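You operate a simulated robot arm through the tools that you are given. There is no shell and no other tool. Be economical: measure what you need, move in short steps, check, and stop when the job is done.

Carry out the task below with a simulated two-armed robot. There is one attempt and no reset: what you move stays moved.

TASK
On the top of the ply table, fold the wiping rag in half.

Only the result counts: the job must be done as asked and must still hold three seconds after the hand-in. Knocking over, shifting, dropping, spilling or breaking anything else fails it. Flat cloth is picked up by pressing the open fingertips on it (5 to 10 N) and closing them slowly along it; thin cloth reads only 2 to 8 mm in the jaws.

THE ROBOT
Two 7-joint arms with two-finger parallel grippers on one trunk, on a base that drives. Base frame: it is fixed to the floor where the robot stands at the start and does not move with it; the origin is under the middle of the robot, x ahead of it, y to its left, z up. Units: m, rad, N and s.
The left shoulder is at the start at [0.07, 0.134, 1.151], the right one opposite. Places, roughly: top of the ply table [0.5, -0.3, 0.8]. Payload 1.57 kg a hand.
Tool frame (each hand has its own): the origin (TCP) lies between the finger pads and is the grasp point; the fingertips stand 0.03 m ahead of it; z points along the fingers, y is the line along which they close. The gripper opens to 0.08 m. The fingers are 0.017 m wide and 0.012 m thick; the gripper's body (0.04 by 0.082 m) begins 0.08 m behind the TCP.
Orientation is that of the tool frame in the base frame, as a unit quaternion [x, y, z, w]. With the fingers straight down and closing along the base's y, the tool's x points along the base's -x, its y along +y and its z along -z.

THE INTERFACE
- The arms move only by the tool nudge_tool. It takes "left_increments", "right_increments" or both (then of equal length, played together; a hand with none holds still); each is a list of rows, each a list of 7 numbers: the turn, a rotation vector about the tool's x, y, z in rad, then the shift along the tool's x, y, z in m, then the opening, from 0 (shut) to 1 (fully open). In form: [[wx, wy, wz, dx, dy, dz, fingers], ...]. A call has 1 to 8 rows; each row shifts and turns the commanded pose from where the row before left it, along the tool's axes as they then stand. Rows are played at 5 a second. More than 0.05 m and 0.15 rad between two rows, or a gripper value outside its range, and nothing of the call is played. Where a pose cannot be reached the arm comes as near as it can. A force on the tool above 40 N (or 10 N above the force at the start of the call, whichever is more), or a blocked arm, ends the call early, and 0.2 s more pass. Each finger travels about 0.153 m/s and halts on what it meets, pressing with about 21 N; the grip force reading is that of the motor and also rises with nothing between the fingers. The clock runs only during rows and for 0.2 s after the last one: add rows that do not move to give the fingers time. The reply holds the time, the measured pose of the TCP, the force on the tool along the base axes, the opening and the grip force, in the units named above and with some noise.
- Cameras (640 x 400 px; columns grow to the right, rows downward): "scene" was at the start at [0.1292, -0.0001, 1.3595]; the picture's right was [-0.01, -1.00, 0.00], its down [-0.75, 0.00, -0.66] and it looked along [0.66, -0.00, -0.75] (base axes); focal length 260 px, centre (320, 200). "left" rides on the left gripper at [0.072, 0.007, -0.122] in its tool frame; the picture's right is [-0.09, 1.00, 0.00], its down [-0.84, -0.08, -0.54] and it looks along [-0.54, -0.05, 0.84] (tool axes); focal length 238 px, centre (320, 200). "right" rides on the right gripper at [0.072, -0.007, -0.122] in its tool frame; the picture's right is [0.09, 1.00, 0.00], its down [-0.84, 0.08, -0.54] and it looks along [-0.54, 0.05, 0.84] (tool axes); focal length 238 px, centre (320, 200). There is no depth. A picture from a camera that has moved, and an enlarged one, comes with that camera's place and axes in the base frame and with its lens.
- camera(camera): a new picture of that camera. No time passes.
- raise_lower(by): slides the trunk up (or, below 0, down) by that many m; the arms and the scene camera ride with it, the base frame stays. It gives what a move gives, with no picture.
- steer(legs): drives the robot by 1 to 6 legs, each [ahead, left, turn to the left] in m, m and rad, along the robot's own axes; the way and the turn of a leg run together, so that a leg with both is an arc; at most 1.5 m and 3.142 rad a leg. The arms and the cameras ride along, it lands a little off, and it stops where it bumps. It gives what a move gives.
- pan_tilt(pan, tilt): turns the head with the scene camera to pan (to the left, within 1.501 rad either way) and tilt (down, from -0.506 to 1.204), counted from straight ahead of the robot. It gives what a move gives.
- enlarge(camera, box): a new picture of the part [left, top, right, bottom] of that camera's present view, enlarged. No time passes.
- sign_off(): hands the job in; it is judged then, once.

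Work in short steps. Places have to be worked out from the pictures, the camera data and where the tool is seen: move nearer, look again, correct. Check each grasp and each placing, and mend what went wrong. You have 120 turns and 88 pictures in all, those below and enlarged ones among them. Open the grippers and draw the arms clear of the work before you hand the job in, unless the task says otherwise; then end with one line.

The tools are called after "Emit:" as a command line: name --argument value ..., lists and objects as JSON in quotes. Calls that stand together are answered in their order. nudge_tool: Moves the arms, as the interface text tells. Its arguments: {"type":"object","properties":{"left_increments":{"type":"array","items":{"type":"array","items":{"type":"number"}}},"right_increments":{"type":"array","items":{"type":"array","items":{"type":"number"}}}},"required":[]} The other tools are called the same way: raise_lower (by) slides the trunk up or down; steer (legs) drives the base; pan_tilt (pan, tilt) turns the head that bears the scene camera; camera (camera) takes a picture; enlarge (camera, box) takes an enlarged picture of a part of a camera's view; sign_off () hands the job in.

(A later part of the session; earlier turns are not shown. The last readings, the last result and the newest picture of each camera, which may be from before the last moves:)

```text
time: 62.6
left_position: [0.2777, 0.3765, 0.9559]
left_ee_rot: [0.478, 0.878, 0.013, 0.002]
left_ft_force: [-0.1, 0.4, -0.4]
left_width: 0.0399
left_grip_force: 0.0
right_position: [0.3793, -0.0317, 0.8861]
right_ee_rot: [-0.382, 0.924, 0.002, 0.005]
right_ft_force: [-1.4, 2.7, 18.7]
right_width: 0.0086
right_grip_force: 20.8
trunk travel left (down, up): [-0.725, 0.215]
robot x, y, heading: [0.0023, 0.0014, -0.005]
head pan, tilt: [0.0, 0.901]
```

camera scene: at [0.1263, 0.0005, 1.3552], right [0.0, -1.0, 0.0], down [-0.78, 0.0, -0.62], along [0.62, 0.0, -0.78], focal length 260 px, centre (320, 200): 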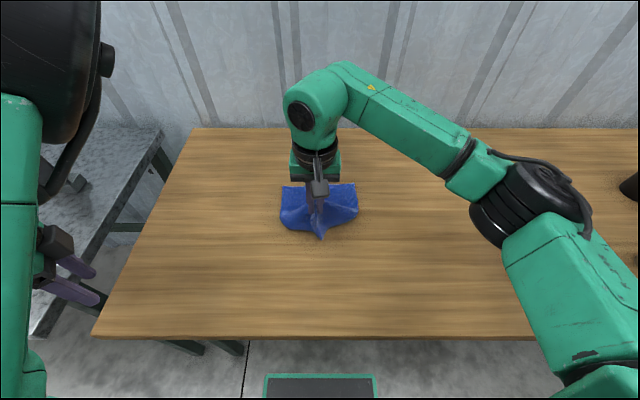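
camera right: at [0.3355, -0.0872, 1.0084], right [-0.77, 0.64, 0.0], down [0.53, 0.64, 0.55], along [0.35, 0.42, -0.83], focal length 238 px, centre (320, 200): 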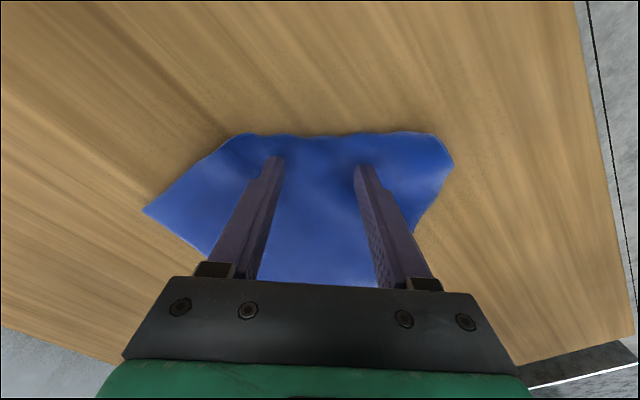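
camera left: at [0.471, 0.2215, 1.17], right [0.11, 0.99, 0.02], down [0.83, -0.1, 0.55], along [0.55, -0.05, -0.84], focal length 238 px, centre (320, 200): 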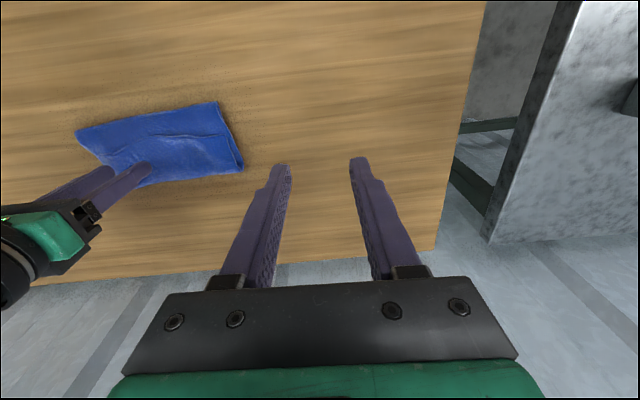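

It's held, 8.6 mm (likely both layers). I'll lift ~10 cm, drifting slightly outward, to free the corner from under the sheet.

Emit:
nudge_tool --right_increments '[[0, 0, 0, 0, 0, -0.02, 0], [0, 0, 0, 0, 0, -0.02, 0], [0, 0, 0, 0, 0, -0.02, 0], [0, 0, 0, 0, 0, -0.02, 0], [0, 0, 0, 0, 0, -0.02, 0], [0, 0, 0, 0, 0, 0, 0]]'

Emit:
camera --camera "right"

Emit:
enlarge --camera "scene" --box '[220, 160, 420, 285]'

```text
time: 64.0
left_position: [0.2796, 0.3754, 0.9562]
left_ee_rot: [0.478, 0.878, 0.012, 0.0]
left_ft_force: [-0.6, -0.3, -0.1]
left_width: 0.0402
left_grip_force: 0.0
right_position: [0.3817, -0.033, 0.9855]
right_ee_rot: [-0.383, 0.924, 0.003, 0.004]
right_ft_force: [0.0, -0.2, 0.1]
right_width: 0.0074
right_grip_force: 21.0
trunk travel left (down, up): [-0.725, 0.215]
robot x, y, heading: [0.0028, 0.0009, 0.002]
head pan, tilt: [0.0, 0.901]
```

```text
25 pictures are left
camera right: at [0.3355, -0.0877, 1.1071], right [-0.77, 0.64, 0.0], down [0.53, 0.64, 0.55], along [0.35, 0.42, -0.83], focal length 238 px, centre (320, 200)
```

right: 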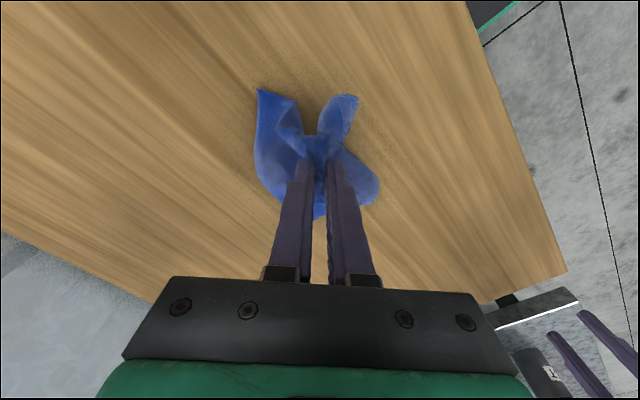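

```text
3.20 times, centred on (320, 222) of scene
camera zoom: at [0.1267, 0.0003, 1.3551], right [0.0, -1.0, 0.0], down [-0.78, 0.0, -0.62], along [0.62, 0.0, -0.78], focal length 833 px, centre (320, 128)
```

zoom: 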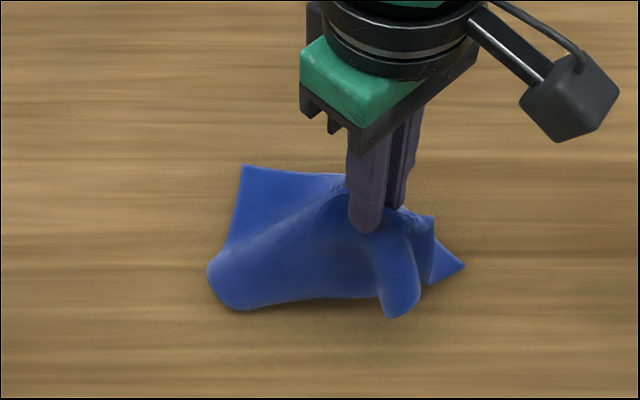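

The cloth got pulled and rotated, but its far edge (two clean corners) is visible. I'll lay the held part back down away from that edge and release. Then I'll regrasp the far edge by its corners with both hands, driving the base sideways so the left hand works where it can reach.

Emit:
nudge_tool --right_increments '[[0, 0, 0, 0.004, 0.012, 0.015, 0], [0, 0, 0, 0.004, 0.012, 0.02, 0], [0, 0, 0, 0.004, 0.012, 0.02, 0], [0, 0, 0, 0.004, 0.012, 0.02, 0], [0, 0, 0, 0.002, 0.01, 0.012, 0], [0, 0, 0, 0, 0, 0, 0.3], [0, 0, 0, 0, 0, -0.02, 0.5], [0, 0, 0, 0, 0, -0.05, 0.5]]'

Emit:
nudge_tool --right_increments '[[0, 0, 0.14, 0.03, -0.03, -0.01, 0.5], [0, 0, 0.14, 0.03, -0.03, 0, 0.5], [0, 0, 0.14, 0.03, -0.03, 0, 0.5], [0, 0, 0.14, 0.02, -0.03, 0, 0.5], [0, 0, 0.14, 0, -0.03, 0, 0.5], [0, 0, 0.085, 0, 0, 0, 0.5]]'

Emit:
enlarge --camera "scene" --box '[220, 160, 420, 285]'

```text
time: 65.8
left_position: [0.279, 0.3763, 0.9555]
left_ee_rot: [0.478, 0.878, 0.012, 0.0]
left_ft_force: [0.3, 0.3, 0.1]
left_width: 0.04
left_grip_force: 0.1
right_position: [0.3274, -0.0026, 0.9683]
right_ee_rot: [-0.383, 0.924, 0.003, 0.004]
right_ft_force: [-0.3, 0.1, 0.3]
right_width: 0.04
right_grip_force: 0.1
trunk travel left (down, up): [-0.725, 0.215]
robot x, y, heading: [0.0034, -0.0008, -0.003]
head pan, tilt: [0.0, 0.901]
```

```text
time: 67.2
left_position: [0.2805, 0.3759, 0.9551]
left_ee_rot: [0.478, 0.878, 0.012, 0.0]
left_ft_force: [-1.0, -0.5, 0.3]
left_width: 0.0398
left_grip_force: 0.1
right_position: [0.3099, -0.193, 0.976]
right_ee_rot: [0.0, 1.0, 0.004, 0.003]
right_ft_force: [-0.1, 0.9, -0.5]
right_width: 0.0401
right_grip_force: 0.0
trunk travel left (down, up): [-0.725, 0.215]
robot x, y, heading: [-0.0003, -0.0002, 0.002]
head pan, tilt: [0.0, 0.901]
```

```text
3.20 times, centred on (320, 222) of scene
camera zoom: at [0.1267, 0.0009, 1.3551], right [0.0, -1.0, 0.0], down [-0.78, 0.0, -0.62], along [0.62, 0.0, -0.78], focal length 833 px, centre (320, 128)
```

zoom: 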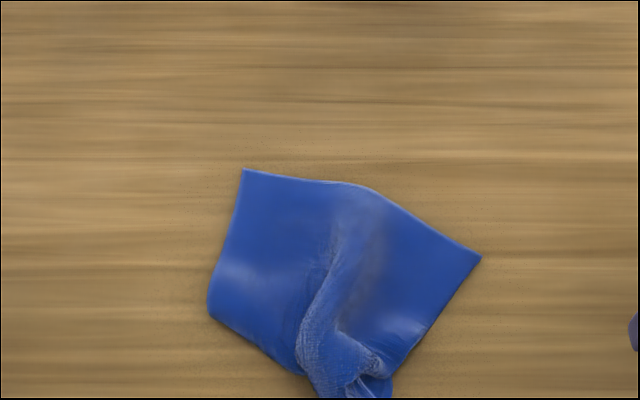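

The far edge now runs cleanly from about (0.49, 0.058) to (0.413, −0.11). Before driving right I'll bring the right hand up and inward and raise the trunk, so nothing comes near the jar.

Emit:
nudge_tool --right_increments '[[0, 0, 0, -0.0183, 0.032, -0.0123, 0.5], [0, 0, 0, -0.0183, 0.032, -0.0123, 0.5], [0, 0, 0, -0.0183, 0.032, -0.0123, 0.5], [0, 0, 0, -0.0183, 0.032, -0.0123, 0.5], [0, 0, 0, -0.0183, 0.032, -0.0123, 0.5], [0, 0, 0, -0.0183, 0.032, -0.0123, 0.5]]'

Emit:
raise_lower --by 0.1

Emit:
steer --legs '[[0, -0.26, 0]]'

Emit:
camera --camera "scene"

```text
time: 68.6
left_position: [0.2787, 0.3774, 0.9548]
left_ee_rot: [0.478, 0.878, 0.011, 0.001]
left_ft_force: [-0.3, -0.1, 0.1]
left_width: 0.04
left_grip_force: 0.0
right_position: [0.419, -0.0019, 1.0518]
right_ee_rot: [0.0, 1.0, 0.002, 0.003]
right_ft_force: [-1.0, -0.3, 0.1]
right_width: 0.04
right_grip_force: 0.1
trunk travel left (down, up): [-0.725, 0.215]
robot x, y, heading: [-0.0012, -0.0005, -0.0]
head pan, tilt: [0.0, 0.901]
```

```text
time: 69.9
left_position: [0.279, 0.375, 1.0558]
left_ee_rot: [0.477, 0.879, 0.012, 0.001]
left_ft_force: [-0.2, 0.4, -0.3]
left_width: 0.0401
left_grip_force: 0.1
right_position: [0.4196, -0.0029, 1.1518]
right_ee_rot: [0.0, 1.0, 0.005, 0.002]
right_ft_force: [-0.3, 0.5, -0.2]
right_width: 0.0403
right_grip_force: 0.0
trunk travel left (down, up): [-0.825, 0.115]
robot x, y, heading: [0.0003, 0.0004, -0.001]
head pan, tilt: [0.0, 0.901]
```

```text
time: 71.8
left_position: [0.2796, 0.1144, 1.055]
left_ee_rot: [0.479, 0.878, 0.01, 0.001]
left_ft_force: [-0.1, 0.5, 0.3]
left_width: 0.04
left_grip_force: 0.0
right_position: [0.4186, -0.2645, 1.152]
right_ee_rot: [0.001, 1.0, 0.004, 0.004]
right_ft_force: [-0.5, 0.6, 0.4]
right_width: 0.0403
right_grip_force: 0.1
trunk travel left (down, up): [-0.825, 0.115]
robot x, y, heading: [-0.0037, -0.2647, -0.002]
head pan, tilt: [0.0, 0.901]
```

```text
22 pictures are left
camera scene: at [0.1262, -0.2593, 1.4551], right [0.0, -1.0, 0.0], down [-0.78, 0.0, -0.62], along [0.62, 0.0, -0.78], focal length 260 px, centre (320, 200)
```

scene: 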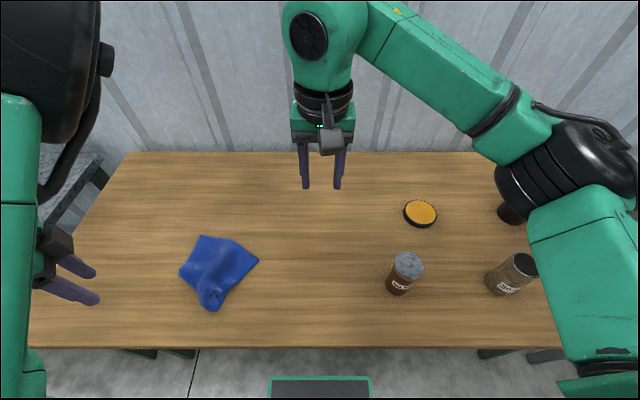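

The base drove cleanly to y≈−0.26. I'll lower the trunk back and bring both hands above the two clean corners, yawed to the edge direction.

Emit:
raise_lower --by -0.1

Emit:
nudge_tool --left_increments '[[0, 0, 0, -0.033, 0.0215, 0.006, 0.6], [0, 0, 0, -0.033, 0.0215, 0.006, 0.6], [0, 0, 0, -0.033, 0.0215, 0.006, 0.6], [0, 0, 0, -0.033, 0.0215, 0.006, 0.6], [0, 0, 0, -0.033, 0.0215, 0.006, 0.6], [0, 0, -0.14, 0, 0, 0, 0.6], [0, 0, -0.14, 0, 0, 0, 0.6], [0, 0, -0.14, 0, 0, 0, 0.6]]' --right_increments '[[0, 0, 0, 0.001, 0.032, 0.02, 0.6], [0, 0, 0, 0.001, 0.032, 0.02, 0.6], [0, 0, 0, 0.001, 0.032, 0.02, 0.6], [0, 0, 0, 0.001, 0.032, 0.02, 0.6], [0, 0, 0, 0.001, 0.032, 0.02, 0.6], [0, 0, 0, 0.001, 0.032, 0.02, 0.6], [0, 0, 0.14, 0, 0, 0, 0.6], [0, 0, 0.14, 0, 0, 0, 0.6]]'

Emit:
camera --camera "scene"

```text
time: 73.2
left_position: [0.2798, 0.1142, 0.9552]
left_ee_rot: [0.478, 0.878, 0.012, 0.0]
left_ft_force: [-0.3, 0.6, 0.2]
left_width: 0.0402
left_grip_force: 0.1
right_position: [0.418, -0.2657, 1.0521]
right_ee_rot: [0.001, 1.0, 0.004, 0.002]
right_ft_force: [0.4, -0.5, -0.4]
right_width: 0.0398
right_grip_force: 0.1
trunk travel left (down, up): [-0.725, 0.215]
robot x, y, heading: [-0.0021, -0.2642, -0.004]
head pan, tilt: [0.0, 0.901]
```

```text
time: 75.0
left_position: [0.4555, 0.0455, 0.9268]
left_ee_rot: [0.269, 0.963, 0.013, 0.003]
left_ft_force: [0.3, 0.8, 0.4]
left_width: 0.0482
left_grip_force: 0.0
right_position: [0.4514, -0.1102, 0.9317]
right_ee_rot: [0.19, 0.982, 0.003, 0.002]
right_ft_force: [0.4, 0.0, 0.1]
right_width: 0.048
right_grip_force: 0.1
right hand out of reach, approached as far as the arm can: row 6
trunk travel left (down, up): [-0.725, 0.215]
robot x, y, heading: [-0.005, -0.2624, -0.004]
head pan, tilt: [0.0, 0.901]
```

```text
21 pictures are left
camera scene: at [0.1267, -0.2617, 1.355], right [0.0, -1.0, 0.0], down [-0.78, 0.0, -0.62], along [0.62, 0.0, -0.78], focal length 260 px, centre (320, 200)
```

scene: 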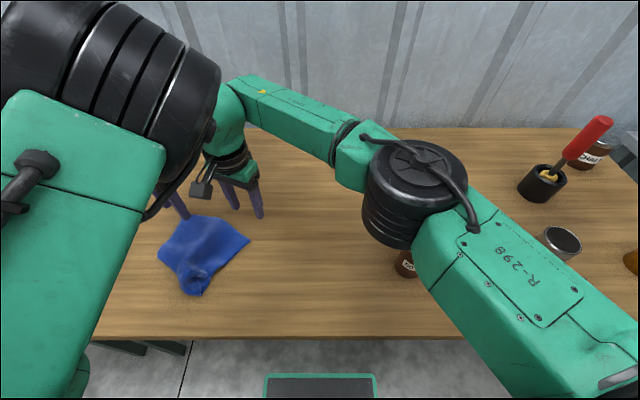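

The left hand reached its spot, but the right is at its cross-body limit. I'll back the base 6 cm and shift it 6 cm left so both points become reachable; the hands are clear above the cloth, raised slightly first.

Emit:
nudge_tool --left_increments '[[0, 0, 0, 0, 0, -0.03, 0.6], [0, 0, 0, 0, 0, 0, 0.6]]' --right_increments '[[0, 0, 0, 0, 0, -0.03, 0.6], [0, 0, 0, 0, 0, 0, 0.6]]'

Emit:
steer --legs '[[-0.06, 0.06, 0]]'

```text
time: 75.5
left_position: [0.4581, 0.0474, 0.9627]
left_ee_rot: [0.266, 0.964, 0.014, 0.009]
left_ft_force: [-1.1, -0.4, -0.7]
left_width: 0.048
left_grip_force: 0.0
right_position: [0.4469, -0.1057, 0.9619]
right_ee_rot: [0.183, 0.983, 0.004, 0.002]
right_ft_force: [0.9, 0.2, 0.7]
right_width: 0.0482
right_grip_force: 0.1
trunk travel left (down, up): [-0.725, 0.215]
robot x, y, heading: [0.0031, -0.2596, -0.004]
head pan, tilt: [0.0, 0.901]
```

```text
time: 76.6
left_position: [0.4004, 0.1046, 0.9634]
left_ee_rot: [0.269, 0.963, 0.016, 0.009]
left_ft_force: [-0.3, -0.2, 0.0]
left_width: 0.0483
left_grip_force: 0.2
right_position: [0.3888, -0.0477, 0.961]
right_ee_rot: [0.185, 0.983, 0.005, -0.001]
right_ft_force: [0.1, 0.4, 0.0]
right_width: 0.0479
right_grip_force: 0.1
trunk travel left (down, up): [-0.725, 0.215]
robot x, y, heading: [-0.0593, -0.2026, 0.0]
head pan, tilt: [0.0, 0.901]
```

Now I'll move both hands over the target corner spots and down to just above the cloth.

Emit:
nudge_tool --left_increments '[[0, 0, 0, -0.0295, -0.0095, 0.012, 0.6], [0, 0, 0, -0.0295, -0.0095, 0.018, 0.6], [0, 0, 0, -0.0295, -0.0095, 0.018, 0.6], [0, 0, -0.11, 0, 0, 0, 0.6], [0, 0, 0, 0, 0, 0, 0.6]]' --right_increments '[[0, 0, 0, -0.0102, -0.005, 0.01, 0.6], [0, 0, 0, -0.0102, -0.005, 0.018, 0.6], [0, 0, 0, -0.0102, -0.005, 0.018, 0.6], [0, 0, 0.06, 0, 0, 0, 0.6], [0, 0, 0, 0, 0, 0, 0.6]]'

Emit:
camera --camera "left"

Emit:
camera --camera "right"

```text
time: 77.8
left_position: [0.4684, 0.0591, 0.918]
left_ee_rot: [0.199, 0.98, 0.017, 0.013]
left_ft_force: [0.6, 0.0, -1.4]
left_width: 0.048
left_grip_force: 0.0
left hand out of reach, approached as far as the arm can: row 2, 3
right_position: [0.4271, -0.0882, 0.913]
right_ee_rot: [0.241, 0.971, 0.002, 0.0]
right_ft_force: [0.0, -0.2, -0.8]
right_width: 0.0479
right_grip_force: 0.2
trunk travel left (down, up): [-0.725, 0.215]
robot x, y, heading: [-0.0607, -0.2021, -0.002]
head pan, tilt: [0.0, 0.901]
```

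```text
20 pictures are left
camera left: at [0.4007, 0.0899, 1.0385], right [0.47, 0.88, 0.04], down [0.72, -0.41, 0.55], along [0.5, -0.23, -0.83], focal length 238 px, centre (320, 200)
```

left: 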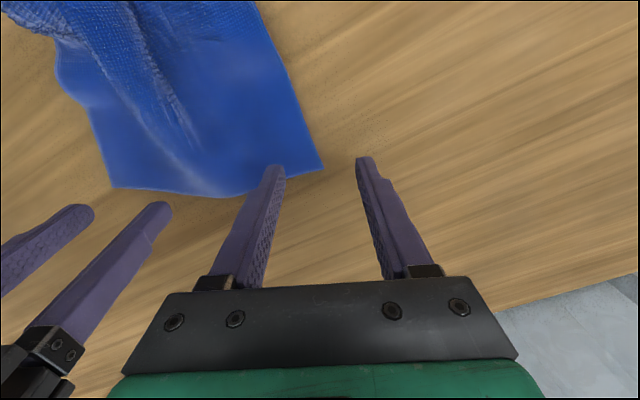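

```text
19 pictures are left
camera right: at [0.361, -0.0614, 1.0351], right [0.38, 0.92, 0.01], down [0.78, -0.32, 0.54], along [0.5, -0.2, -0.84], focal length 238 px, centre (320, 200)
```

right: 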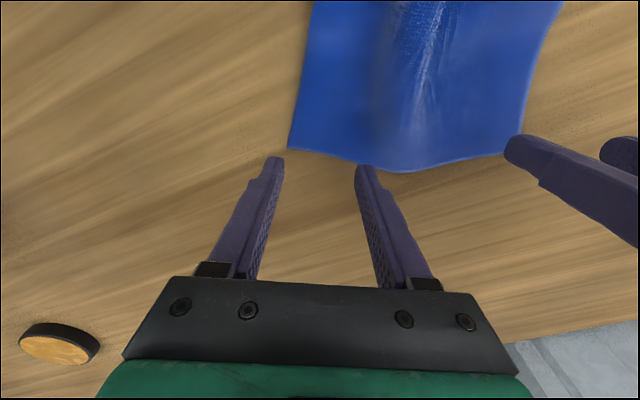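

Both hands are slightly off and the left is at its limit again. I'll move the base 3 cm back and 1.5 cm right, then correct both hands.

Emit:
steer --legs '[[-0.03, -0.015, 0]]'

Emit:
nudge_tool --left_increments '[[0, 0, 0, -0.012, 0, 0, 0.55], [0, 0, 0, -0.012, 0, 0, 0.55], [0, 0, 0, 0, 0, 0, 0.55]]' --right_increments '[[0, 0, 0, 0, 0.017, 0, 0.55], [0, 0, 0, 0, 0.016, 0, 0.55], [0, 0, 0, 0, 0, 0, 0.55]]'

```text
time: 78.7
left_position: [0.442, 0.0461, 0.917]
left_ee_rot: [0.202, 0.979, 0.016, 0.011]
left_ft_force: [0.3, -0.2, -0.7]
left_width: 0.0478
left_grip_force: 0.1
right_position: [0.3991, -0.1024, 0.9093]
right_ee_rot: [0.241, 0.971, 0.001, -0.003]
right_ft_force: [0.6, -0.2, 0.1]
right_width: 0.0479
right_grip_force: 0.0
trunk travel left (down, up): [-0.725, 0.215]
robot x, y, heading: [-0.0888, -0.2221, -0.003]
head pan, tilt: [0.0, 0.901]
```

```text
time: 79.5
left_position: [0.4628, 0.0411, 0.9269]
left_ee_rot: [0.194, 0.981, 0.021, 0.017]
left_ft_force: [-0.3, 0.4, 0.1]
left_width: 0.0439
left_grip_force: 0.1
right_position: [0.4134, -0.1054, 0.9079]
right_ee_rot: [0.262, 0.965, 0.0, -0.002]
right_ft_force: [0.8, 0.3, -1.1]
right_width: 0.044
right_grip_force: 0.1
right hand out of reach, approached as far as the arm can: row 2
trunk travel left (down, up): [-0.725, 0.215]
robot x, y, heading: [-0.0892, -0.2126, 0.002]
head pan, tilt: [0.0, 0.901]
```

The right is at its limit too, so this cross-body layout is poor. Instead I'll try restoring the left arm's normal elbow by lifting it clear and rolling the hand so the fingertips point inward, which should push the elbow outward.

Emit:
nudge_tool --left_increments '[[0, 0, 0, 0.01, 0, -0.04, 0.5], [0, 0, 0, 0.02, 0.02, -0.04, 0.5], [0.14, 0, 0, 0.02, 0.03, -0.02, 0.5], [0.14, 0, 0, 0, 0.02, 0, 0.5], [0.14, 0, 0, 0, 0, 0, 0.5], [0.14, 0, 0, 0, 0, 0, 0.5], [0.14, 0, 0, 0, 0, 0, 0.5], [0.14, 0, 0, 0, 0, 0, 0.5]]' --right_increments '[[0, 0, 0, 0, 0, -0.03, 0.5], [0, 0, 0, 0, -0.02, -0.03, 0.5], [0, 0, 0, 0, -0.02, 0, 0.5], [0, 0, 0, 0, -0.02, 0, 0.5], [0, 0, 0, 0, -0.02, 0, 0.5], [0, 0, 0, 0, 0, 0, 0.5], [0, 0, 0, 0, 0, 0, 0.5], [0, 0, 0, 0, 0, 0, 0.5]]'

Emit:
camera --camera "scene"

```text
time: 81.3
left_position: [0.4182, 0.0708, 0.9557]
left_ee_rot: [0.191, 0.915, -0.348, -0.068]
left_ft_force: [-0.3, 0.6, -0.7]
left_width: 0.0402
left_grip_force: 0.0
left hand out of reach, approached as far as the arm can: row 6, 7, 8
right_position: [0.3673, -0.1603, 0.9701]
right_ee_rot: [0.24, 0.971, 0.003, -0.001]
right_ft_force: [0.4, -0.5, -1.3]
right_width: 0.0401
right_grip_force: 0.2
trunk travel left (down, up): [-0.725, 0.215]
robot x, y, heading: [-0.0897, -0.2195, 0.002]
head pan, tilt: [0.0, 0.901]
```

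```text
18 pictures are left
camera scene: at [0.0377, -0.2181, 1.3551], right [0.0, -1.0, 0.0], down [-0.78, 0.0, -0.62], along [0.62, 0.0, -0.78], focal length 260 px, centre (320, 200)
```

scene: 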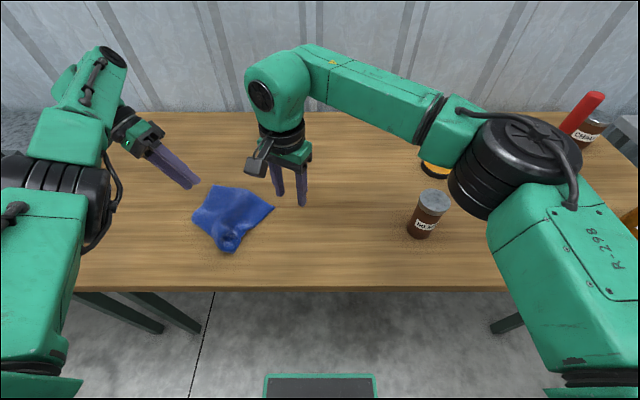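

That worked: the left elbow has swung outward and down. I'll roll it a bit further while raising it, then unroll.

Emit:
nudge_tool --left_increments '[[0, 0, 0, 0, -0.02, -0.022, 0.5], [0, 0, 0, 0, -0.02, -0.022, 0.5], [0.14, 0, 0, 0, 0, 0, 0.5], [0.14, 0, 0, 0, 0, 0, 0.5], [0.14, 0, 0, 0, 0, 0, 0.5], [0.14, 0, 0, 0, 0, 0, 0.5], [0, 0, 0, 0, 0, 0, 0.5]]'

```text
time: 82.9
left_position: [0.385, -0.0832, 0.8879]
left_ee_rot: [0.158, 0.784, -0.589, -0.115]
left_ft_force: [1.0, 3.1, 11.1]
left_width: 0.0308
left_grip_force: 0.0
left hand out of reach, approached as far as the arm can: row 1, 2, 3, 4, 5, 6
right_position: [0.3652, -0.1604, 0.9722]
right_ee_rot: [0.24, 0.971, 0.003, 0.001]
right_ft_force: [0.0, -1.1, 0.1]
right_width: 0.04
right_grip_force: 0.1
trunk travel left (down, up): [-0.725, 0.215]
robot x, y, heading: [-0.0842, -0.218, -0.003]
head pan, tilt: [0.0, 0.901]
```

The hand swung down and is touching something. I'll look before moving it.

Emit:
camera --camera "scene"

```text
17 pictures are left
camera scene: at [0.0355, -0.2171, 1.3554], right [0.0, -1.0, 0.0], down [-0.78, 0.0, -0.62], along [0.62, 0.0, -0.78], focal length 260 px, centre (320, 200)
```

scene: 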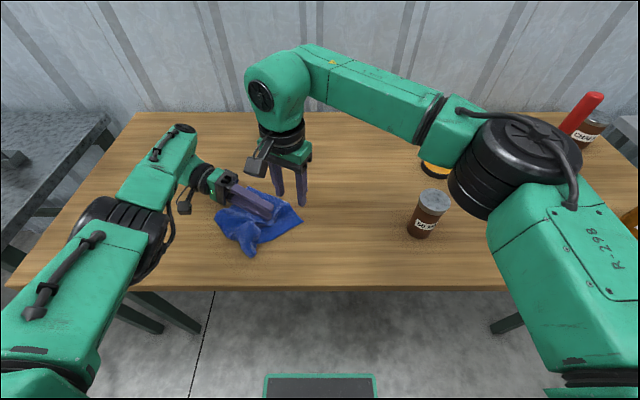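

The left elbow is now properly out and low, with the hand only resting on the cloth. I'll lift it straight up, then unroll it to vertical.

Emit:
nudge_tool --left_increments '[[0, 0, 0, 0, -0.029, -0.0085, 0.5], [0, 0, 0, 0, -0.029, -0.0085, 0.5], [0, 0, 0, 0, -0.029, -0.0085, 0.5], [0, 0, 0, 0, -0.029, -0.0085, 0.5], [0, 0, 0, 0, 0, 0, 0.5]]'

Emit:
nudge_tool --left_increments '[[-0.14, 0, 0, 0, 0, 0, 0.5], [-0.14, 0, 0, 0, 0, 0, 0.5], [-0.14, 0, 0, 0, 0, 0, 0.5], [-0.14, 0, 0, 0, 0, 0, 0.5], [-0.14, 0, 0, 0, 0, 0, 0.5], [-0.14, 0, 0, 0, 0, 0, 0.5], [0, 0, 0, 0, 0, 0, 0.5]]'

```text
time: 83.8
left_position: [0.4079, -0.1171, 0.9311]
left_ee_rot: [0.156, 0.786, -0.584, -0.13]
left_ft_force: [7.1, 6.5, -20.0]
left_width: 0.0216
left_grip_force: 0.1
left hand out of reach, approached as far as the arm can: row 1, 2, 3, 4
right_position: [0.3713, -0.1627, 0.9756]
right_ee_rot: [0.245, 0.969, 0.004, 0.004]
right_ft_force: [-8.5, -5.4, 18.3]
right_width: 0.0321
right_grip_force: 0.1
trunk travel left (down, up): [-0.725, 0.215]
robot x, y, heading: [-0.0869, -0.2197, -0.003]
head pan, tilt: [0.0, 0.901]
stopped in row 4 (left hand): the force on the tool passed its limit (the readings are from after the stop); the commanded pose is now the measured one
```

```text
time: 85.4
left_position: [0.4245, -0.1005, 0.9328]
left_ee_rot: [0.191, 0.956, -0.217, -0.053]
left_ft_force: [-0.5, -0.6, -0.4]
left_width: 0.0401
left_grip_force: 0.2
left hand out of reach, approached as far as the arm can: row 6
right_position: [0.3748, -0.166, 0.9751]
right_ee_rot: [0.25, 0.968, 0.006, 0.005]
right_ft_force: [0.1, 0.4, -0.2]
right_width: 0.0401
right_grip_force: 0.1
trunk travel left (down, up): [-0.725, 0.215]
robot x, y, heading: [-0.0909, -0.2175, -0.011]
head pan, tilt: [0.0, 0.901]
```

The left briefly touched the right gripper but is now free and nearly unrolled. I'll finish unrolling while moving it left and up, with the right hand also raised.

Emit:
nudge_tool --left_increments '[[0, 0, 0, 0, 0.03, -0.02, 0.5], [0, 0, 0, 0, 0.03, -0.02, 0.5], [-0.14, 0, 0, 0, 0.03, -0.01, 0.5], [-0.14, 0, 0, 0, 0.03, 0, 0.5], [-0.14, 0, 0, 0, 0.02, 0, 0.5], [-0.03, 0, 0, 0, 0, 0, 0.5], [0, 0, 0, 0, 0, 0, 0.5]]' --right_increments '[[0, 0, 0, 0, -0.02, -0.03, 0.5], [0, 0, -0.1, 0, -0.02, -0.03, 0.5], [0, 0, -0.14, 0, 0, 0, 0.5], [0, 0, -0.14, 0, 0, 0, 0.5], [0, 0, -0.13, 0, 0, 0, 0.5], [0, 0, 0, 0, 0, 0, 0.5], [0, 0, 0, 0, 0, 0, 0.5]]'

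Emit:
camera --camera "scene"

```text
time: 87.0
left_position: [0.4834, 0.0351, 0.9276]
left_ee_rot: [0.205, 0.979, 0.003, -0.008]
left_ft_force: [0.4, -0.7, 0.0]
left_width: 0.0402
left_grip_force: 0.1
right_position: [0.3508, -0.1978, 1.0325]
right_ee_rot: [-0.007, 1.0, 0.002, 0.006]
right_ft_force: [0.4, 0.3, 0.1]
right_width: 0.0402
right_grip_force: 0.0
trunk travel left (down, up): [-0.725, 0.215]
robot x, y, heading: [-0.0876, -0.2163, -0.006]
head pan, tilt: [0.0, 0.901]
```

```text
16 pictures are left
camera scene: at [0.0371, -0.2173, 1.3551], right [0.0, -1.0, 0.0], down [-0.78, 0.0, -0.62], along [0.62, 0.0, -0.78], focal length 260 px, centre (320, 200)
```

scene: 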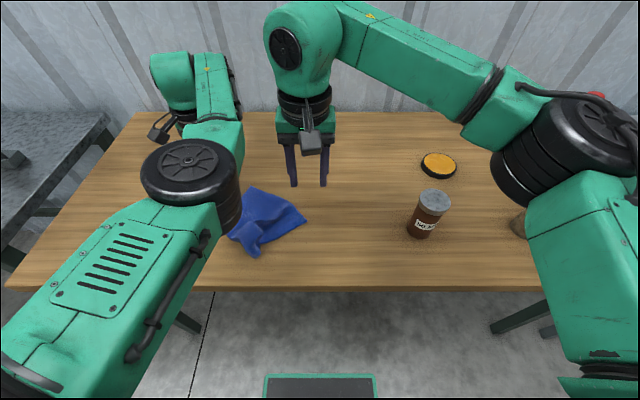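

The left arm now moves freely. I'll retract it a bit and drive the base left, so the robot faces the cloth squarely.

Emit:
nudge_tool --left_increments '[[0, 0, 0, 0.0, 0, -0.03, 0.5], [0, 0, -0.1, 0.016, -0.007, -0.03, 0.5], [0, 0, -0.1, 0.016, -0.007, -0.025, 0.5], [0, 0, -0.1, 0.016, -0.005, -0.02, 0.5], [0, 0, -0.1, 0.016, -0.002, 0, 0.5], [0, 0, 0, 0.016, 0, 0, 0.5], [0, 0, 0, 0, 0, 0, 0.5]]'

Emit:
steer --legs '[[0, 0.125, 0]]'

Emit:
camera --camera "scene"

```text
time: 88.6
left_position: [0.4377, 0.0499, 1.0305]
left_ee_rot: [0.006, 1.0, 0.004, -0.007]
left_ft_force: [-0.5, 0.5, -0.2]
left_width: 0.0401
left_grip_force: 0.0
left hand out of reach, approached as far as the arm can: row 4, 5, 6
right_position: [0.3509, -0.1975, 1.0323]
right_ee_rot: [-0.007, 1.0, 0.002, 0.005]
right_ft_force: [0.7, -0.2, -1.1]
right_width: 0.04
right_grip_force: 0.0
trunk travel left (down, up): [-0.725, 0.215]
robot x, y, heading: [-0.0898, -0.2178, 0.001]
head pan, tilt: [0.0, 0.901]
```

```text
time: 89.9
left_position: [0.4369, 0.1749, 1.0299]
left_ee_rot: [0.007, 1.0, 0.006, -0.008]
left_ft_force: [0.1, 0.5, -0.9]
left_width: 0.0401
left_grip_force: 0.1
right_position: [0.3505, -0.0735, 1.0334]
right_ee_rot: [-0.005, 1.0, 0.004, 0.005]
right_ft_force: [0.0, -0.5, -0.4]
right_width: 0.0401
right_grip_force: 0.1
trunk travel left (down, up): [-0.725, 0.215]
robot x, y, heading: [-0.0927, -0.0938, -0.001]
head pan, tilt: [0.0, 0.901]
```

```text
15 pictures are left
camera scene: at [0.0372, -0.0921, 1.3551], right [0.0, -1.0, 0.0], down [-0.78, 0.0, -0.62], along [0.62, 0.0, -0.78], focal length 260 px, centre (320, 200)
```

scene: 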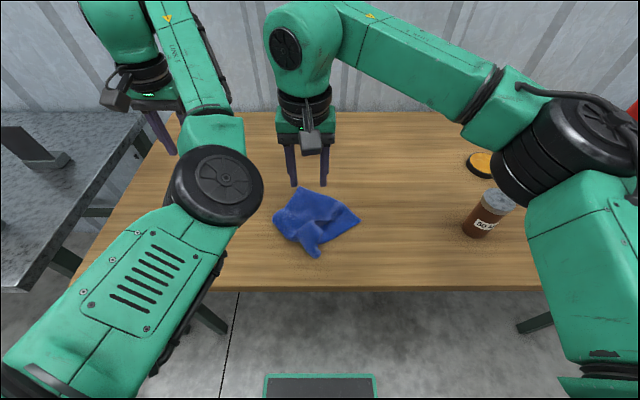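

The left elbow slipped inside again during unrolling because the arm was too extended. I'll roll again here, then retract while rolled and unroll close in.

Emit:
nudge_tool --left_increments '[[0.14, 0, 0, 0, 0, 0, 0.3], [0.14, 0, 0, 0, 0, 0, 0.3], [0.14, 0, 0, 0, 0, 0, 0.3], [0.14, 0, 0, 0, 0, 0, 0.3], [0.14, 0, 0, 0.01, 0, 0, 0.3], [0.14, 0, 0, 0.01, 0, 0, 0.3], [0.14, 0, 0, 0.01, 0, 0, 0.3], [0.14, 0, 0, 0.01, 0, 0, 0.3]]'

Emit:
nudge_tool --left_increments '[[0, 0, 0, 0.03, 0, 0, 0.3], [0, 0, 0, 0.03, 0, 0, 0.3], [0, 0, 0, 0.03, 0, 0, 0.3], [0, 0, 0, 0.03, 0, 0, 0.3], [0, 0, 0, 0, 0, 0, 0.3]]'

Emit:
camera --camera "scene"

```text
time: 91.7
left_position: [0.3987, 0.177, 1.0311]
left_ee_rot: [0.003, 0.849, -0.528, -0.01]
left_ft_force: [0.3, 0.2, -0.4]
left_width: 0.024
left_grip_force: 0.1
right_position: [0.3505, -0.0709, 1.0336]
right_ee_rot: [-0.006, 1.0, 0.001, 0.006]
right_ft_force: [1.0, -0.5, 0.0]
right_width: 0.04
right_grip_force: 0.0
trunk travel left (down, up): [-0.725, 0.215]
robot x, y, heading: [-0.0898, -0.0966, -0.004]
head pan, tilt: [0.0, 0.901]
```

```text
time: 92.9
left_position: [0.276, 0.1786, 1.0311]
left_ee_rot: [0.002, 0.85, -0.527, -0.01]
left_ft_force: [-0.1, 0.4, -0.5]
left_width: 0.024
left_grip_force: 0.0
right_position: [0.351, -0.0716, 1.0319]
right_ee_rot: [-0.006, 1.0, 0.004, 0.006]
right_ft_force: [0.7, -0.5, 0.5]
right_width: 0.0401
right_grip_force: 0.1
trunk travel left (down, up): [-0.725, 0.215]
robot x, y, heading: [-0.0918, -0.0889, -0.004]
head pan, tilt: [0.0, 0.901]
```

```text
14 pictures are left
camera scene: at [0.0377, -0.0902, 1.3551], right [0.0, -1.0, 0.0], down [-0.78, 0.0, -0.62], along [0.62, 0.0, -0.78], focal length 260 px, centre (320, 200)
```

scene: 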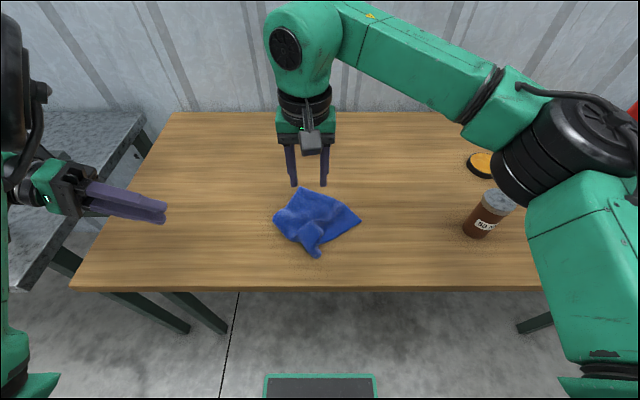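

Everything was reached. I'll unroll now at this close position.

Emit:
nudge_tool --left_increments '[[-0.14, 0, 0, 0, 0, 0, 0.5], [-0.14, 0, 0, 0, 0, 0, 0.5], [-0.14, 0, 0, 0, 0, 0, 0.5], [-0.14, 0, 0, 0, 0, 0, 0.5], [-0.14, 0, 0, 0, 0, 0, 0.5], [-0.14, 0, 0, 0, 0, 0, 0.5], [-0.14, 0, 0, 0, 0, 0, 0.5], [-0.13, 0, 0, 0, 0, 0, 0.5]]'

Emit:
nudge_tool --left_increments '[[0, 0, 0, -0.015, -0.03, 0, 0.5], [0, 0, 0, -0.015, -0.03, 0, 0.5], [0, 0, 0, -0.015, -0.01, 0, 0.5], [0, 0, 0, 0, 0, 0, 0.5]]'

Emit:
camera --camera "scene"

```text
time: 94.7
left_position: [0.2909, 0.2262, 1.0327]
left_ee_rot: [0.003, 1.0, -0.012, -0.004]
left_ft_force: [-0.2, -0.5, 0.3]
left_width: 0.0399
left_grip_force: 0.1
left hand out of reach, approached as far as the arm can: row 7, 8
right_position: [0.3516, -0.0705, 1.0337]
right_ee_rot: [-0.006, 1.0, 0.002, 0.006]
right_ft_force: [0.5, -0.6, 0.4]
right_width: 0.0399
right_grip_force: 0.0
trunk travel left (down, up): [-0.725, 0.215]
robot x, y, heading: [-0.086, -0.0903, 0.0]
head pan, tilt: [0.0, 0.901]
```

```text
time: 95.7
left_position: [0.3525, 0.2065, 1.0361]
left_ee_rot: [-0.004, 1.0, -0.016, -0.006]
left_ft_force: [-1.1, 0.3, 0.3]
left_width: 0.0399
left_grip_force: 0.1
left hand out of reach, approached as far as the arm can: row 1, 2
right_position: [0.3512, -0.0719, 1.0336]
right_ee_rot: [-0.006, 1.0, 0.002, 0.006]
right_ft_force: [0.1, 0.1, 0.2]
right_width: 0.0399
right_grip_force: 0.1
trunk travel left (down, up): [-0.725, 0.215]
robot x, y, heading: [-0.0902, -0.0899, -0.005]
head pan, tilt: [0.0, 0.901]
```

```text
13 pictures are left
camera scene: at [0.037, -0.0903, 1.3551], right [0.0, -1.0, 0.0], down [-0.78, 0.0, -0.62], along [0.62, 0.0, -0.78], focal length 260 px, centre (320, 200)
```

scene: 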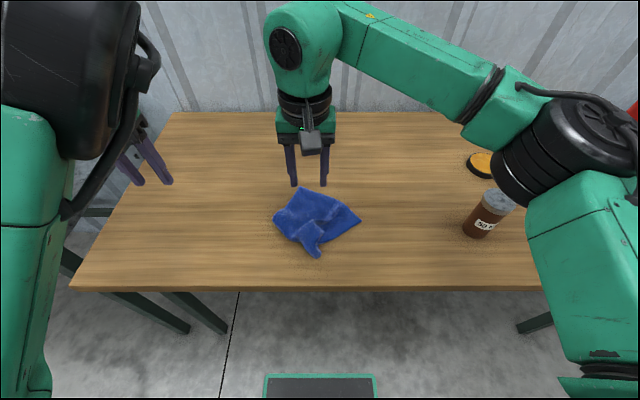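

Unrolled, the left arm still has an inward limit, but it works well at about 0.26 m to the robot's left and 0.54 m ahead. So I'll turn the robot to face the clean cloth edge squarely, putting that edge at x_rel 0.54 with both corners inside each hand's working range.

Emit:
steer --legs '[[-0.041, 0.149, 0], [0, 0, -0.64]]'

Emit:
camera --camera "scene"

```text
time: 98.8
left_position: [0.4012, 0.0264, 1.0337]
left_ee_rot: [0.315, 0.949, -0.013, -0.012]
left_ft_force: [0.0, -0.3, -0.2]
left_width: 0.0399
left_grip_force: 0.1
right_position: [0.2329, -0.1927, 1.0338]
right_ee_rot: [0.312, 0.95, 0.0, 0.006]
right_ft_force: [-0.2, 0.8, -0.3]
right_width: 0.0399
right_grip_force: 0.1
trunk travel left (down, up): [-0.725, 0.215]
robot x, y, heading: [-0.1322, 0.0568, -0.651]
head pan, tilt: [0.0, 0.901]
```

```text
12 pictures are left
camera scene: at [-0.0287, -0.0189, 1.3551], right [-0.6, -0.8, 0.0], down [-0.62, 0.47, -0.62], along [0.49, -0.38, -0.78], focal length 260 px, centre (320, 200)
```

scene: 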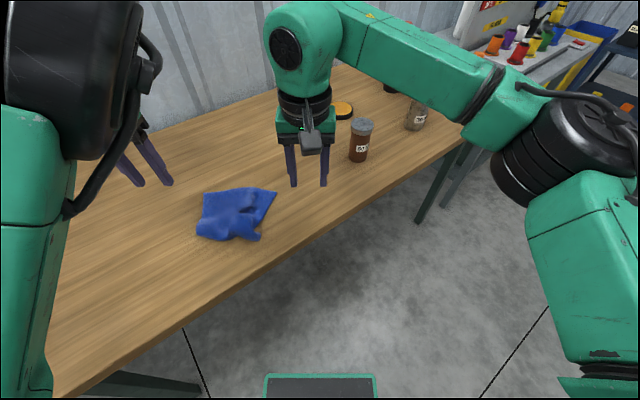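

The edge is now square to the robot, with its corners at about (0.55, 0.30) and (0.56, 0.11) in the robot frame. I'll shift the base 1.5 cm left and bring both hands over the edge just inside the corners.

Emit:
steer --legs '[[0, 0.015, 0]]'

Emit:
nudge_tool --left_increments '[[0, 0, 0, -0.0196, -0.009, 0.0258, 0.5], [0, 0, 0, -0.0196, -0.009, 0.0258, 0.5], [0, 0, 0, -0.0196, -0.009, 0.0258, 0.5], [0, 0, 0, -0.0196, -0.009, 0.0258, 0.5], [0, 0, 0, -0.0196, -0.009, 0.0228, 0.5], [0, 0, 0, 0, 0, 0, 0.5]]' --right_increments '[[0, 0, 0, -0.0206, 0.0208, 0.0258, 0.5], [0, 0, 0, -0.0206, 0.0208, 0.0258, 0.5], [0, 0, 0, -0.0206, 0.0208, 0.0258, 0.5], [0, 0, 0, -0.0206, 0.0208, 0.0258, 0.5], [0, 0, 0, -0.0206, 0.0208, 0.0228, 0.5], [0, 0, 0, 0, 0, 0, 0.5]]'

Emit:
camera --camera "left"

```text
time: 99.6
left_position: [0.4089, 0.0383, 1.0348]
left_ee_rot: [0.311, 0.95, -0.014, -0.014]
left_ft_force: [-0.6, -0.9, -0.6]
left_width: 0.0401
left_grip_force: 0.1
right_position: [0.24, -0.1835, 1.0327]
right_ee_rot: [0.313, 0.95, 0.001, 0.006]
right_ft_force: [-0.8, 0.3, 0.6]
right_width: 0.0398
right_grip_force: 0.1
trunk travel left (down, up): [-0.725, 0.215]
robot x, y, heading: [-0.1222, 0.067, -0.649]
head pan, tilt: [0.0, 0.901]
```

```text
time: 101.0
left_position: [0.4579, -0.0595, 0.9053]
left_ee_rot: [0.312, 0.95, -0.015, -0.013]
left_ft_force: [-0.5, -0.2, 0.8]
left_width: 0.04
left_grip_force: 0.1
right_position: [0.3532, -0.1644, 0.9304]
right_ee_rot: [0.311, 0.951, 0.0, 0.006]
right_ft_force: [-0.9, 0.0, 0.1]
right_width: 0.04
right_grip_force: 0.1
right hand out of reach, approached as far as the arm can: row 4, 5
trunk travel left (down, up): [-0.725, 0.215]
robot x, y, heading: [-0.1212, 0.0685, -0.651]
head pan, tilt: [0.0, 0.901]
```

```text
11 pictures are left
camera left: at [0.4097, -0.0085, 1.0271], right [0.66, 0.75, -0.04], down [0.65, -0.55, 0.53], along [0.38, -0.38, -0.85], focal length 238 px, centre (320, 200)
```

left: 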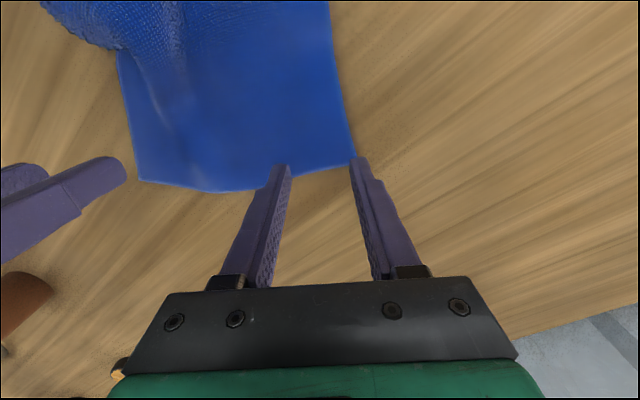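

The left is in place, while the right stops about 2 cm short. I'll move the base 2 cm forward and 1.2 cm left, then compensate with the left hand.

Emit:
steer --legs '[[0.02, 0.012, 0]]'

Emit:
nudge_tool --left_increments '[[0, 0, 0, 0.011, -0.006, 0, 0.5], [0, 0, 0, 0.011, -0.006, 0, 0.5], [0, 0, 0, 0, 0, 0, 0.5]]' --right_increments '[[0, 0, 0, 0, 0, 0, 0.4], [0, 0, 0, 0, 0, 0.01, 0.4], [0, 0, 0, 0, 0, 0.01, 0.4]]'

```text
time: 101.8
left_position: [0.479, -0.0603, 0.9083]
left_ee_rot: [0.312, 0.95, -0.016, -0.011]
left_ft_force: [-0.2, -0.7, 0.3]
left_width: 0.0401
left_grip_force: 0.0
right_position: [0.3732, -0.1661, 0.9327]
right_ee_rot: [0.312, 0.95, 0.001, 0.008]
right_ft_force: [-1.3, 0.8, 0.5]
right_width: 0.04
right_grip_force: 0.2
trunk travel left (down, up): [-0.725, 0.215]
robot x, y, heading: [-0.1025, 0.0666, -0.651]
head pan, tilt: [0.0, 0.901]
```

```text
time: 102.6
left_position: [0.4589, -0.0593, 0.9058]
left_ee_rot: [0.313, 0.95, -0.014, -0.013]
left_ft_force: [-0.6, -0.8, 0.7]
left_width: 0.0399
left_grip_force: 0.2
right_position: [0.3772, -0.1683, 0.9094]
right_ee_rot: [0.313, 0.95, 0.001, 0.006]
right_ft_force: [0.1, 0.0, 0.7]
right_width: 0.0319
right_grip_force: 0.1
trunk travel left (down, up): [-0.725, 0.215]
robot x, y, heading: [-0.0957, 0.0677, -0.65]
head pan, tilt: [0.0, 0.901]
```

Both are in position. I'll adjust inward a few mm, open to 4 cm and lower to light contact.

Emit:
nudge_tool --left_increments '[[0, 0, 0, 0.003, -0.006, 0.005, 0.5], [0, 0, 0, 0, 0, 0.006, 0.5], [0, 0, 0, 0, 0, 0.005, 0.5], [0, 0, 0, 0, 0, 0.003, 0.5], [0, 0, 0, 0, 0, 0.002, 0.5], [0, 0, 0, 0, 0, 0.001, 0.5], [0, 0, 0, 0, 0, 0, 0.5]]' --right_increments '[[0, 0, 0, 0.001, 0.008, 0.006, 0.5], [0, 0, 0, 0, 0, 0.008, 0.5], [0, 0, 0, 0, 0, 0.006, 0.5], [0, 0, 0, 0, 0, 0.003, 0.5], [0, 0, 0, 0, 0, 0.002, 0.5], [0, 0, 0, 0, 0, 0.001, 0.5], [0, 0, 0, 0, 0, 0, 0.5]]'

```text
time: 104.2
left_position: [0.4558, -0.0593, 0.8848]
left_ee_rot: [0.312, 0.95, -0.015, -0.013]
left_ft_force: [-1.2, -0.4, 2.8]
left_width: 0.0397
left_grip_force: 0.0
left hand out of reach, approached as far as the arm can: row 1
right_position: [0.3741, -0.1606, 0.8843]
right_ee_rot: [0.312, 0.95, 0.001, 0.007]
right_ft_force: [0.6, 0.7, 1.3]
right_width: 0.0402
right_grip_force: 0.1
right hand out of reach, approached as far as the arm can: row 1
trunk travel left (down, up): [-0.725, 0.215]
robot x, y, heading: [-0.1008, 0.0655, -0.647]
head pan, tilt: [0.0, 0.901]
```

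Light contact on both. I'll press ~1.5–2 mm more and close slowly.

Emit:
nudge_tool --left_increments '[[0, 0, 0, 0, 0, 0.001, 0.5], [0, 0, 0, 0, 0, 0.0007, 0.44], [0, 0, 0, 0, 0, 0, 0.36], [0, 0, 0, 0, 0, 0, 0.28], [0, 0, 0, 0, 0, 0, 0.2], [0, 0, 0, 0, 0, 0, 0.1], [0, 0, 0, 0, 0, 0, 0.0], [0, 0, 0, 0, 0, 0, 0.0]]' --right_increments '[[0, 0, 0, 0, 0, 0.001, 0.5], [0, 0, 0, 0, 0, 0.001, 0.44], [0, 0, 0, 0, 0, 0, 0.36], [0, 0, 0, 0, 0, 0, 0.28], [0, 0, 0, 0, 0, 0, 0.2], [0, 0, 0, 0, 0, 0, 0.1], [0, 0, 0, 0, 0, 0, 0.0], [0, 0, 0, 0, 0, 0, 0.0]]'

```text
time: 106.0
left_position: [0.453, -0.0592, 0.883]
left_ee_rot: [0.31, 0.95, -0.017, -0.012]
left_ft_force: [-13.7, -17.0, 5.2]
left_width: 0.0081
left_grip_force: 21.4
right_position: [0.3712, -0.1555, 0.8845]
right_ee_rot: [0.304, 0.953, 0.004, 0.004]
right_ft_force: [14.0, 16.2, 13.5]
right_width: 0.0051
right_grip_force: 20.9
right hand out of reach, approached as far as the arm can: row 2
trunk travel left (down, up): [-0.725, 0.215]
robot x, y, heading: [-0.0963, 0.066, -0.651]
head pan, tilt: [0.0, 0.901]
```

Both corners are gripped (8 mm and 5 mm). I'll raise the trunk 0.21 m so the cloth hangs freely without any arm-reach trouble.

Emit:
raise_lower --by 0.21

Emit:
camera --camera "scene"

```text
time: 108.2
left_position: [0.4556, -0.0597, 1.093]
left_ee_rot: [0.313, 0.95, -0.016, -0.014]
left_ft_force: [-10.2, -14.8, 1.2]
left_width: 0.0082
left_grip_force: 20.9
right_position: [0.3708, -0.157, 1.0904]
right_ee_rot: [0.304, 0.953, 0.002, 0.001]
right_ft_force: [11.7, 14.4, 0.4]
right_width: 0.0047
right_grip_force: 21.3
trunk travel left (down, up): [-0.935, 0.005]
robot x, y, heading: [-0.0948, 0.065, -0.652]
head pan, tilt: [0.0, 0.901]
```

```text
10 pictures are left
camera scene: at [0.0034, -0.0096, 1.5651], right [-0.6, -0.8, 0.0], down [-0.62, 0.47, -0.62], along [0.49, -0.38, -0.78], focal length 260 px, centre (320, 200)
```

scene: 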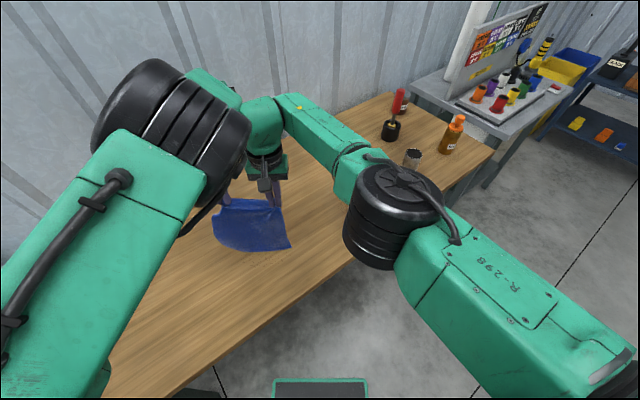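

The cloth hangs flat with all corners free. I'll now lay the lower half toward the robot by alternately lowering the trunk and backing the base, keeping the bottom edge in place.

Emit:
raise_lower --by -0.035

Emit:
steer --legs '[[-0.035, 0, 0]]'

Emit:
raise_lower --by -0.035

Emit:
steer --legs '[[-0.035, 0, 0]]'

Emit:
camera --camera "scene"

```text
time: 109.0
left_position: [0.455, -0.0596, 1.0581]
left_ee_rot: [0.311, 0.95, -0.016, -0.013]
left_ft_force: [-10.8, -13.8, 0.3]
left_width: 0.0082
left_grip_force: 21.5
right_position: [0.3725, -0.1562, 1.0554]
right_ee_rot: [0.304, 0.953, 0.001, 0.001]
right_ft_force: [11.3, 14.6, -0.7]
right_width: 0.0048
right_grip_force: 21.1
trunk travel left (down, up): [-0.9, 0.04]
robot x, y, heading: [-0.0968, 0.0656, -0.65]
head pan, tilt: [0.0, 0.901]
```

```text
time: 109.9
left_position: [0.4321, -0.0417, 1.0536]
left_ee_rot: [0.311, 0.95, -0.015, -0.016]
left_ft_force: [-10.7, -14.5, 0.8]
left_width: 0.0079
left_grip_force: 21.5
right_position: [0.35, -0.1388, 1.0531]
right_ee_rot: [0.304, 0.953, 0.003, -0.002]
right_ft_force: [11.1, 13.9, -1.7]
right_width: 0.0046
right_grip_force: 21.5
trunk travel left (down, up): [-0.9, 0.04]
robot x, y, heading: [-0.1286, 0.0884, -0.644]
head pan, tilt: [0.0, 0.901]
```

```text
time: 110.7
left_position: [0.4275, -0.0403, 1.0225]
left_ee_rot: [0.311, 0.95, -0.018, -0.013]
left_ft_force: [-10.8, -13.1, 0.3]
left_width: 0.0079
left_grip_force: 20.8
right_position: [0.3446, -0.1353, 1.0206]
right_ee_rot: [0.304, 0.953, 0.002, 0.001]
right_ft_force: [10.2, 13.9, -0.4]
right_width: 0.0048
right_grip_force: 21.3
trunk travel left (down, up): [-0.865, 0.075]
robot x, y, heading: [-0.128, 0.0897, -0.648]
head pan, tilt: [0.0, 0.901]
```

```text
time: 111.5
left_position: [0.4053, -0.022, 1.019]
left_ee_rot: [0.31, 0.95, -0.016, -0.016]
left_ft_force: [-10.3, -14.3, -0.3]
left_width: 0.0081
left_grip_force: 20.6
right_position: [0.3207, -0.1168, 1.0177]
right_ee_rot: [0.305, 0.952, 0.003, -0.001]
right_ft_force: [10.4, 13.6, -1.4]
right_width: 0.0048
right_grip_force: 21.1
trunk travel left (down, up): [-0.865, 0.075]
robot x, y, heading: [-0.1545, 0.1103, -0.653]
head pan, tilt: [0.0, 0.901]
```

```text
9 pictures are left
camera scene: at [-0.0453, 0.0273, 1.4942], right [-0.61, -0.8, 0.0], down [-0.63, 0.48, -0.62], along [0.49, -0.37, -0.79], focal length 260 px, centre (320, 200)
```

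scene: 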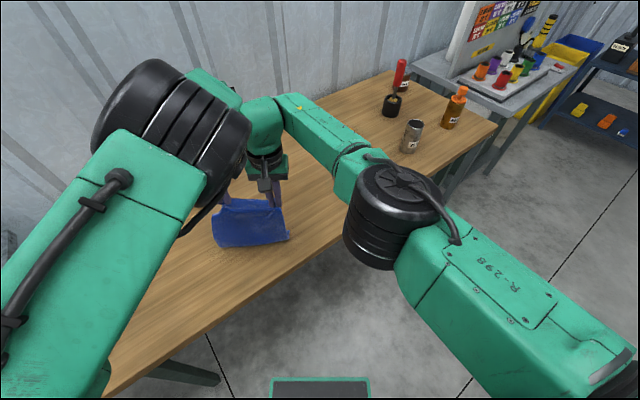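

I'll look closer at how the lower part is lying.

Emit:
enlarge --camera "scene" --box '[190, 185, 310, 260]'

```text
5.33 times, centred on (250, 222) of scene
camera zoom: at [-0.0453, 0.0273, 1.4942], right [-0.61, -0.8, 0.0], down [-0.63, 0.48, -0.62], along [0.49, -0.37, -0.79], focal length 1388 px, centre (693, 80)
```

zoom: 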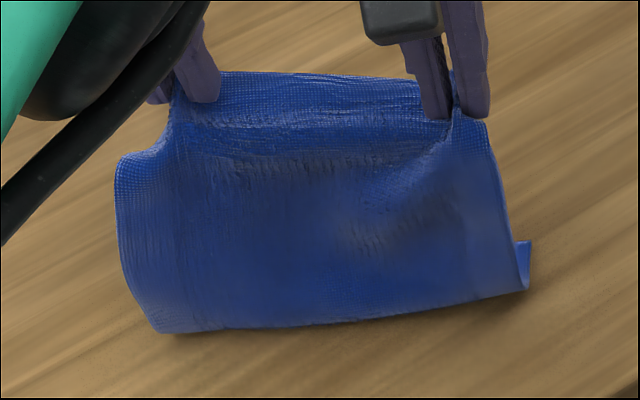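

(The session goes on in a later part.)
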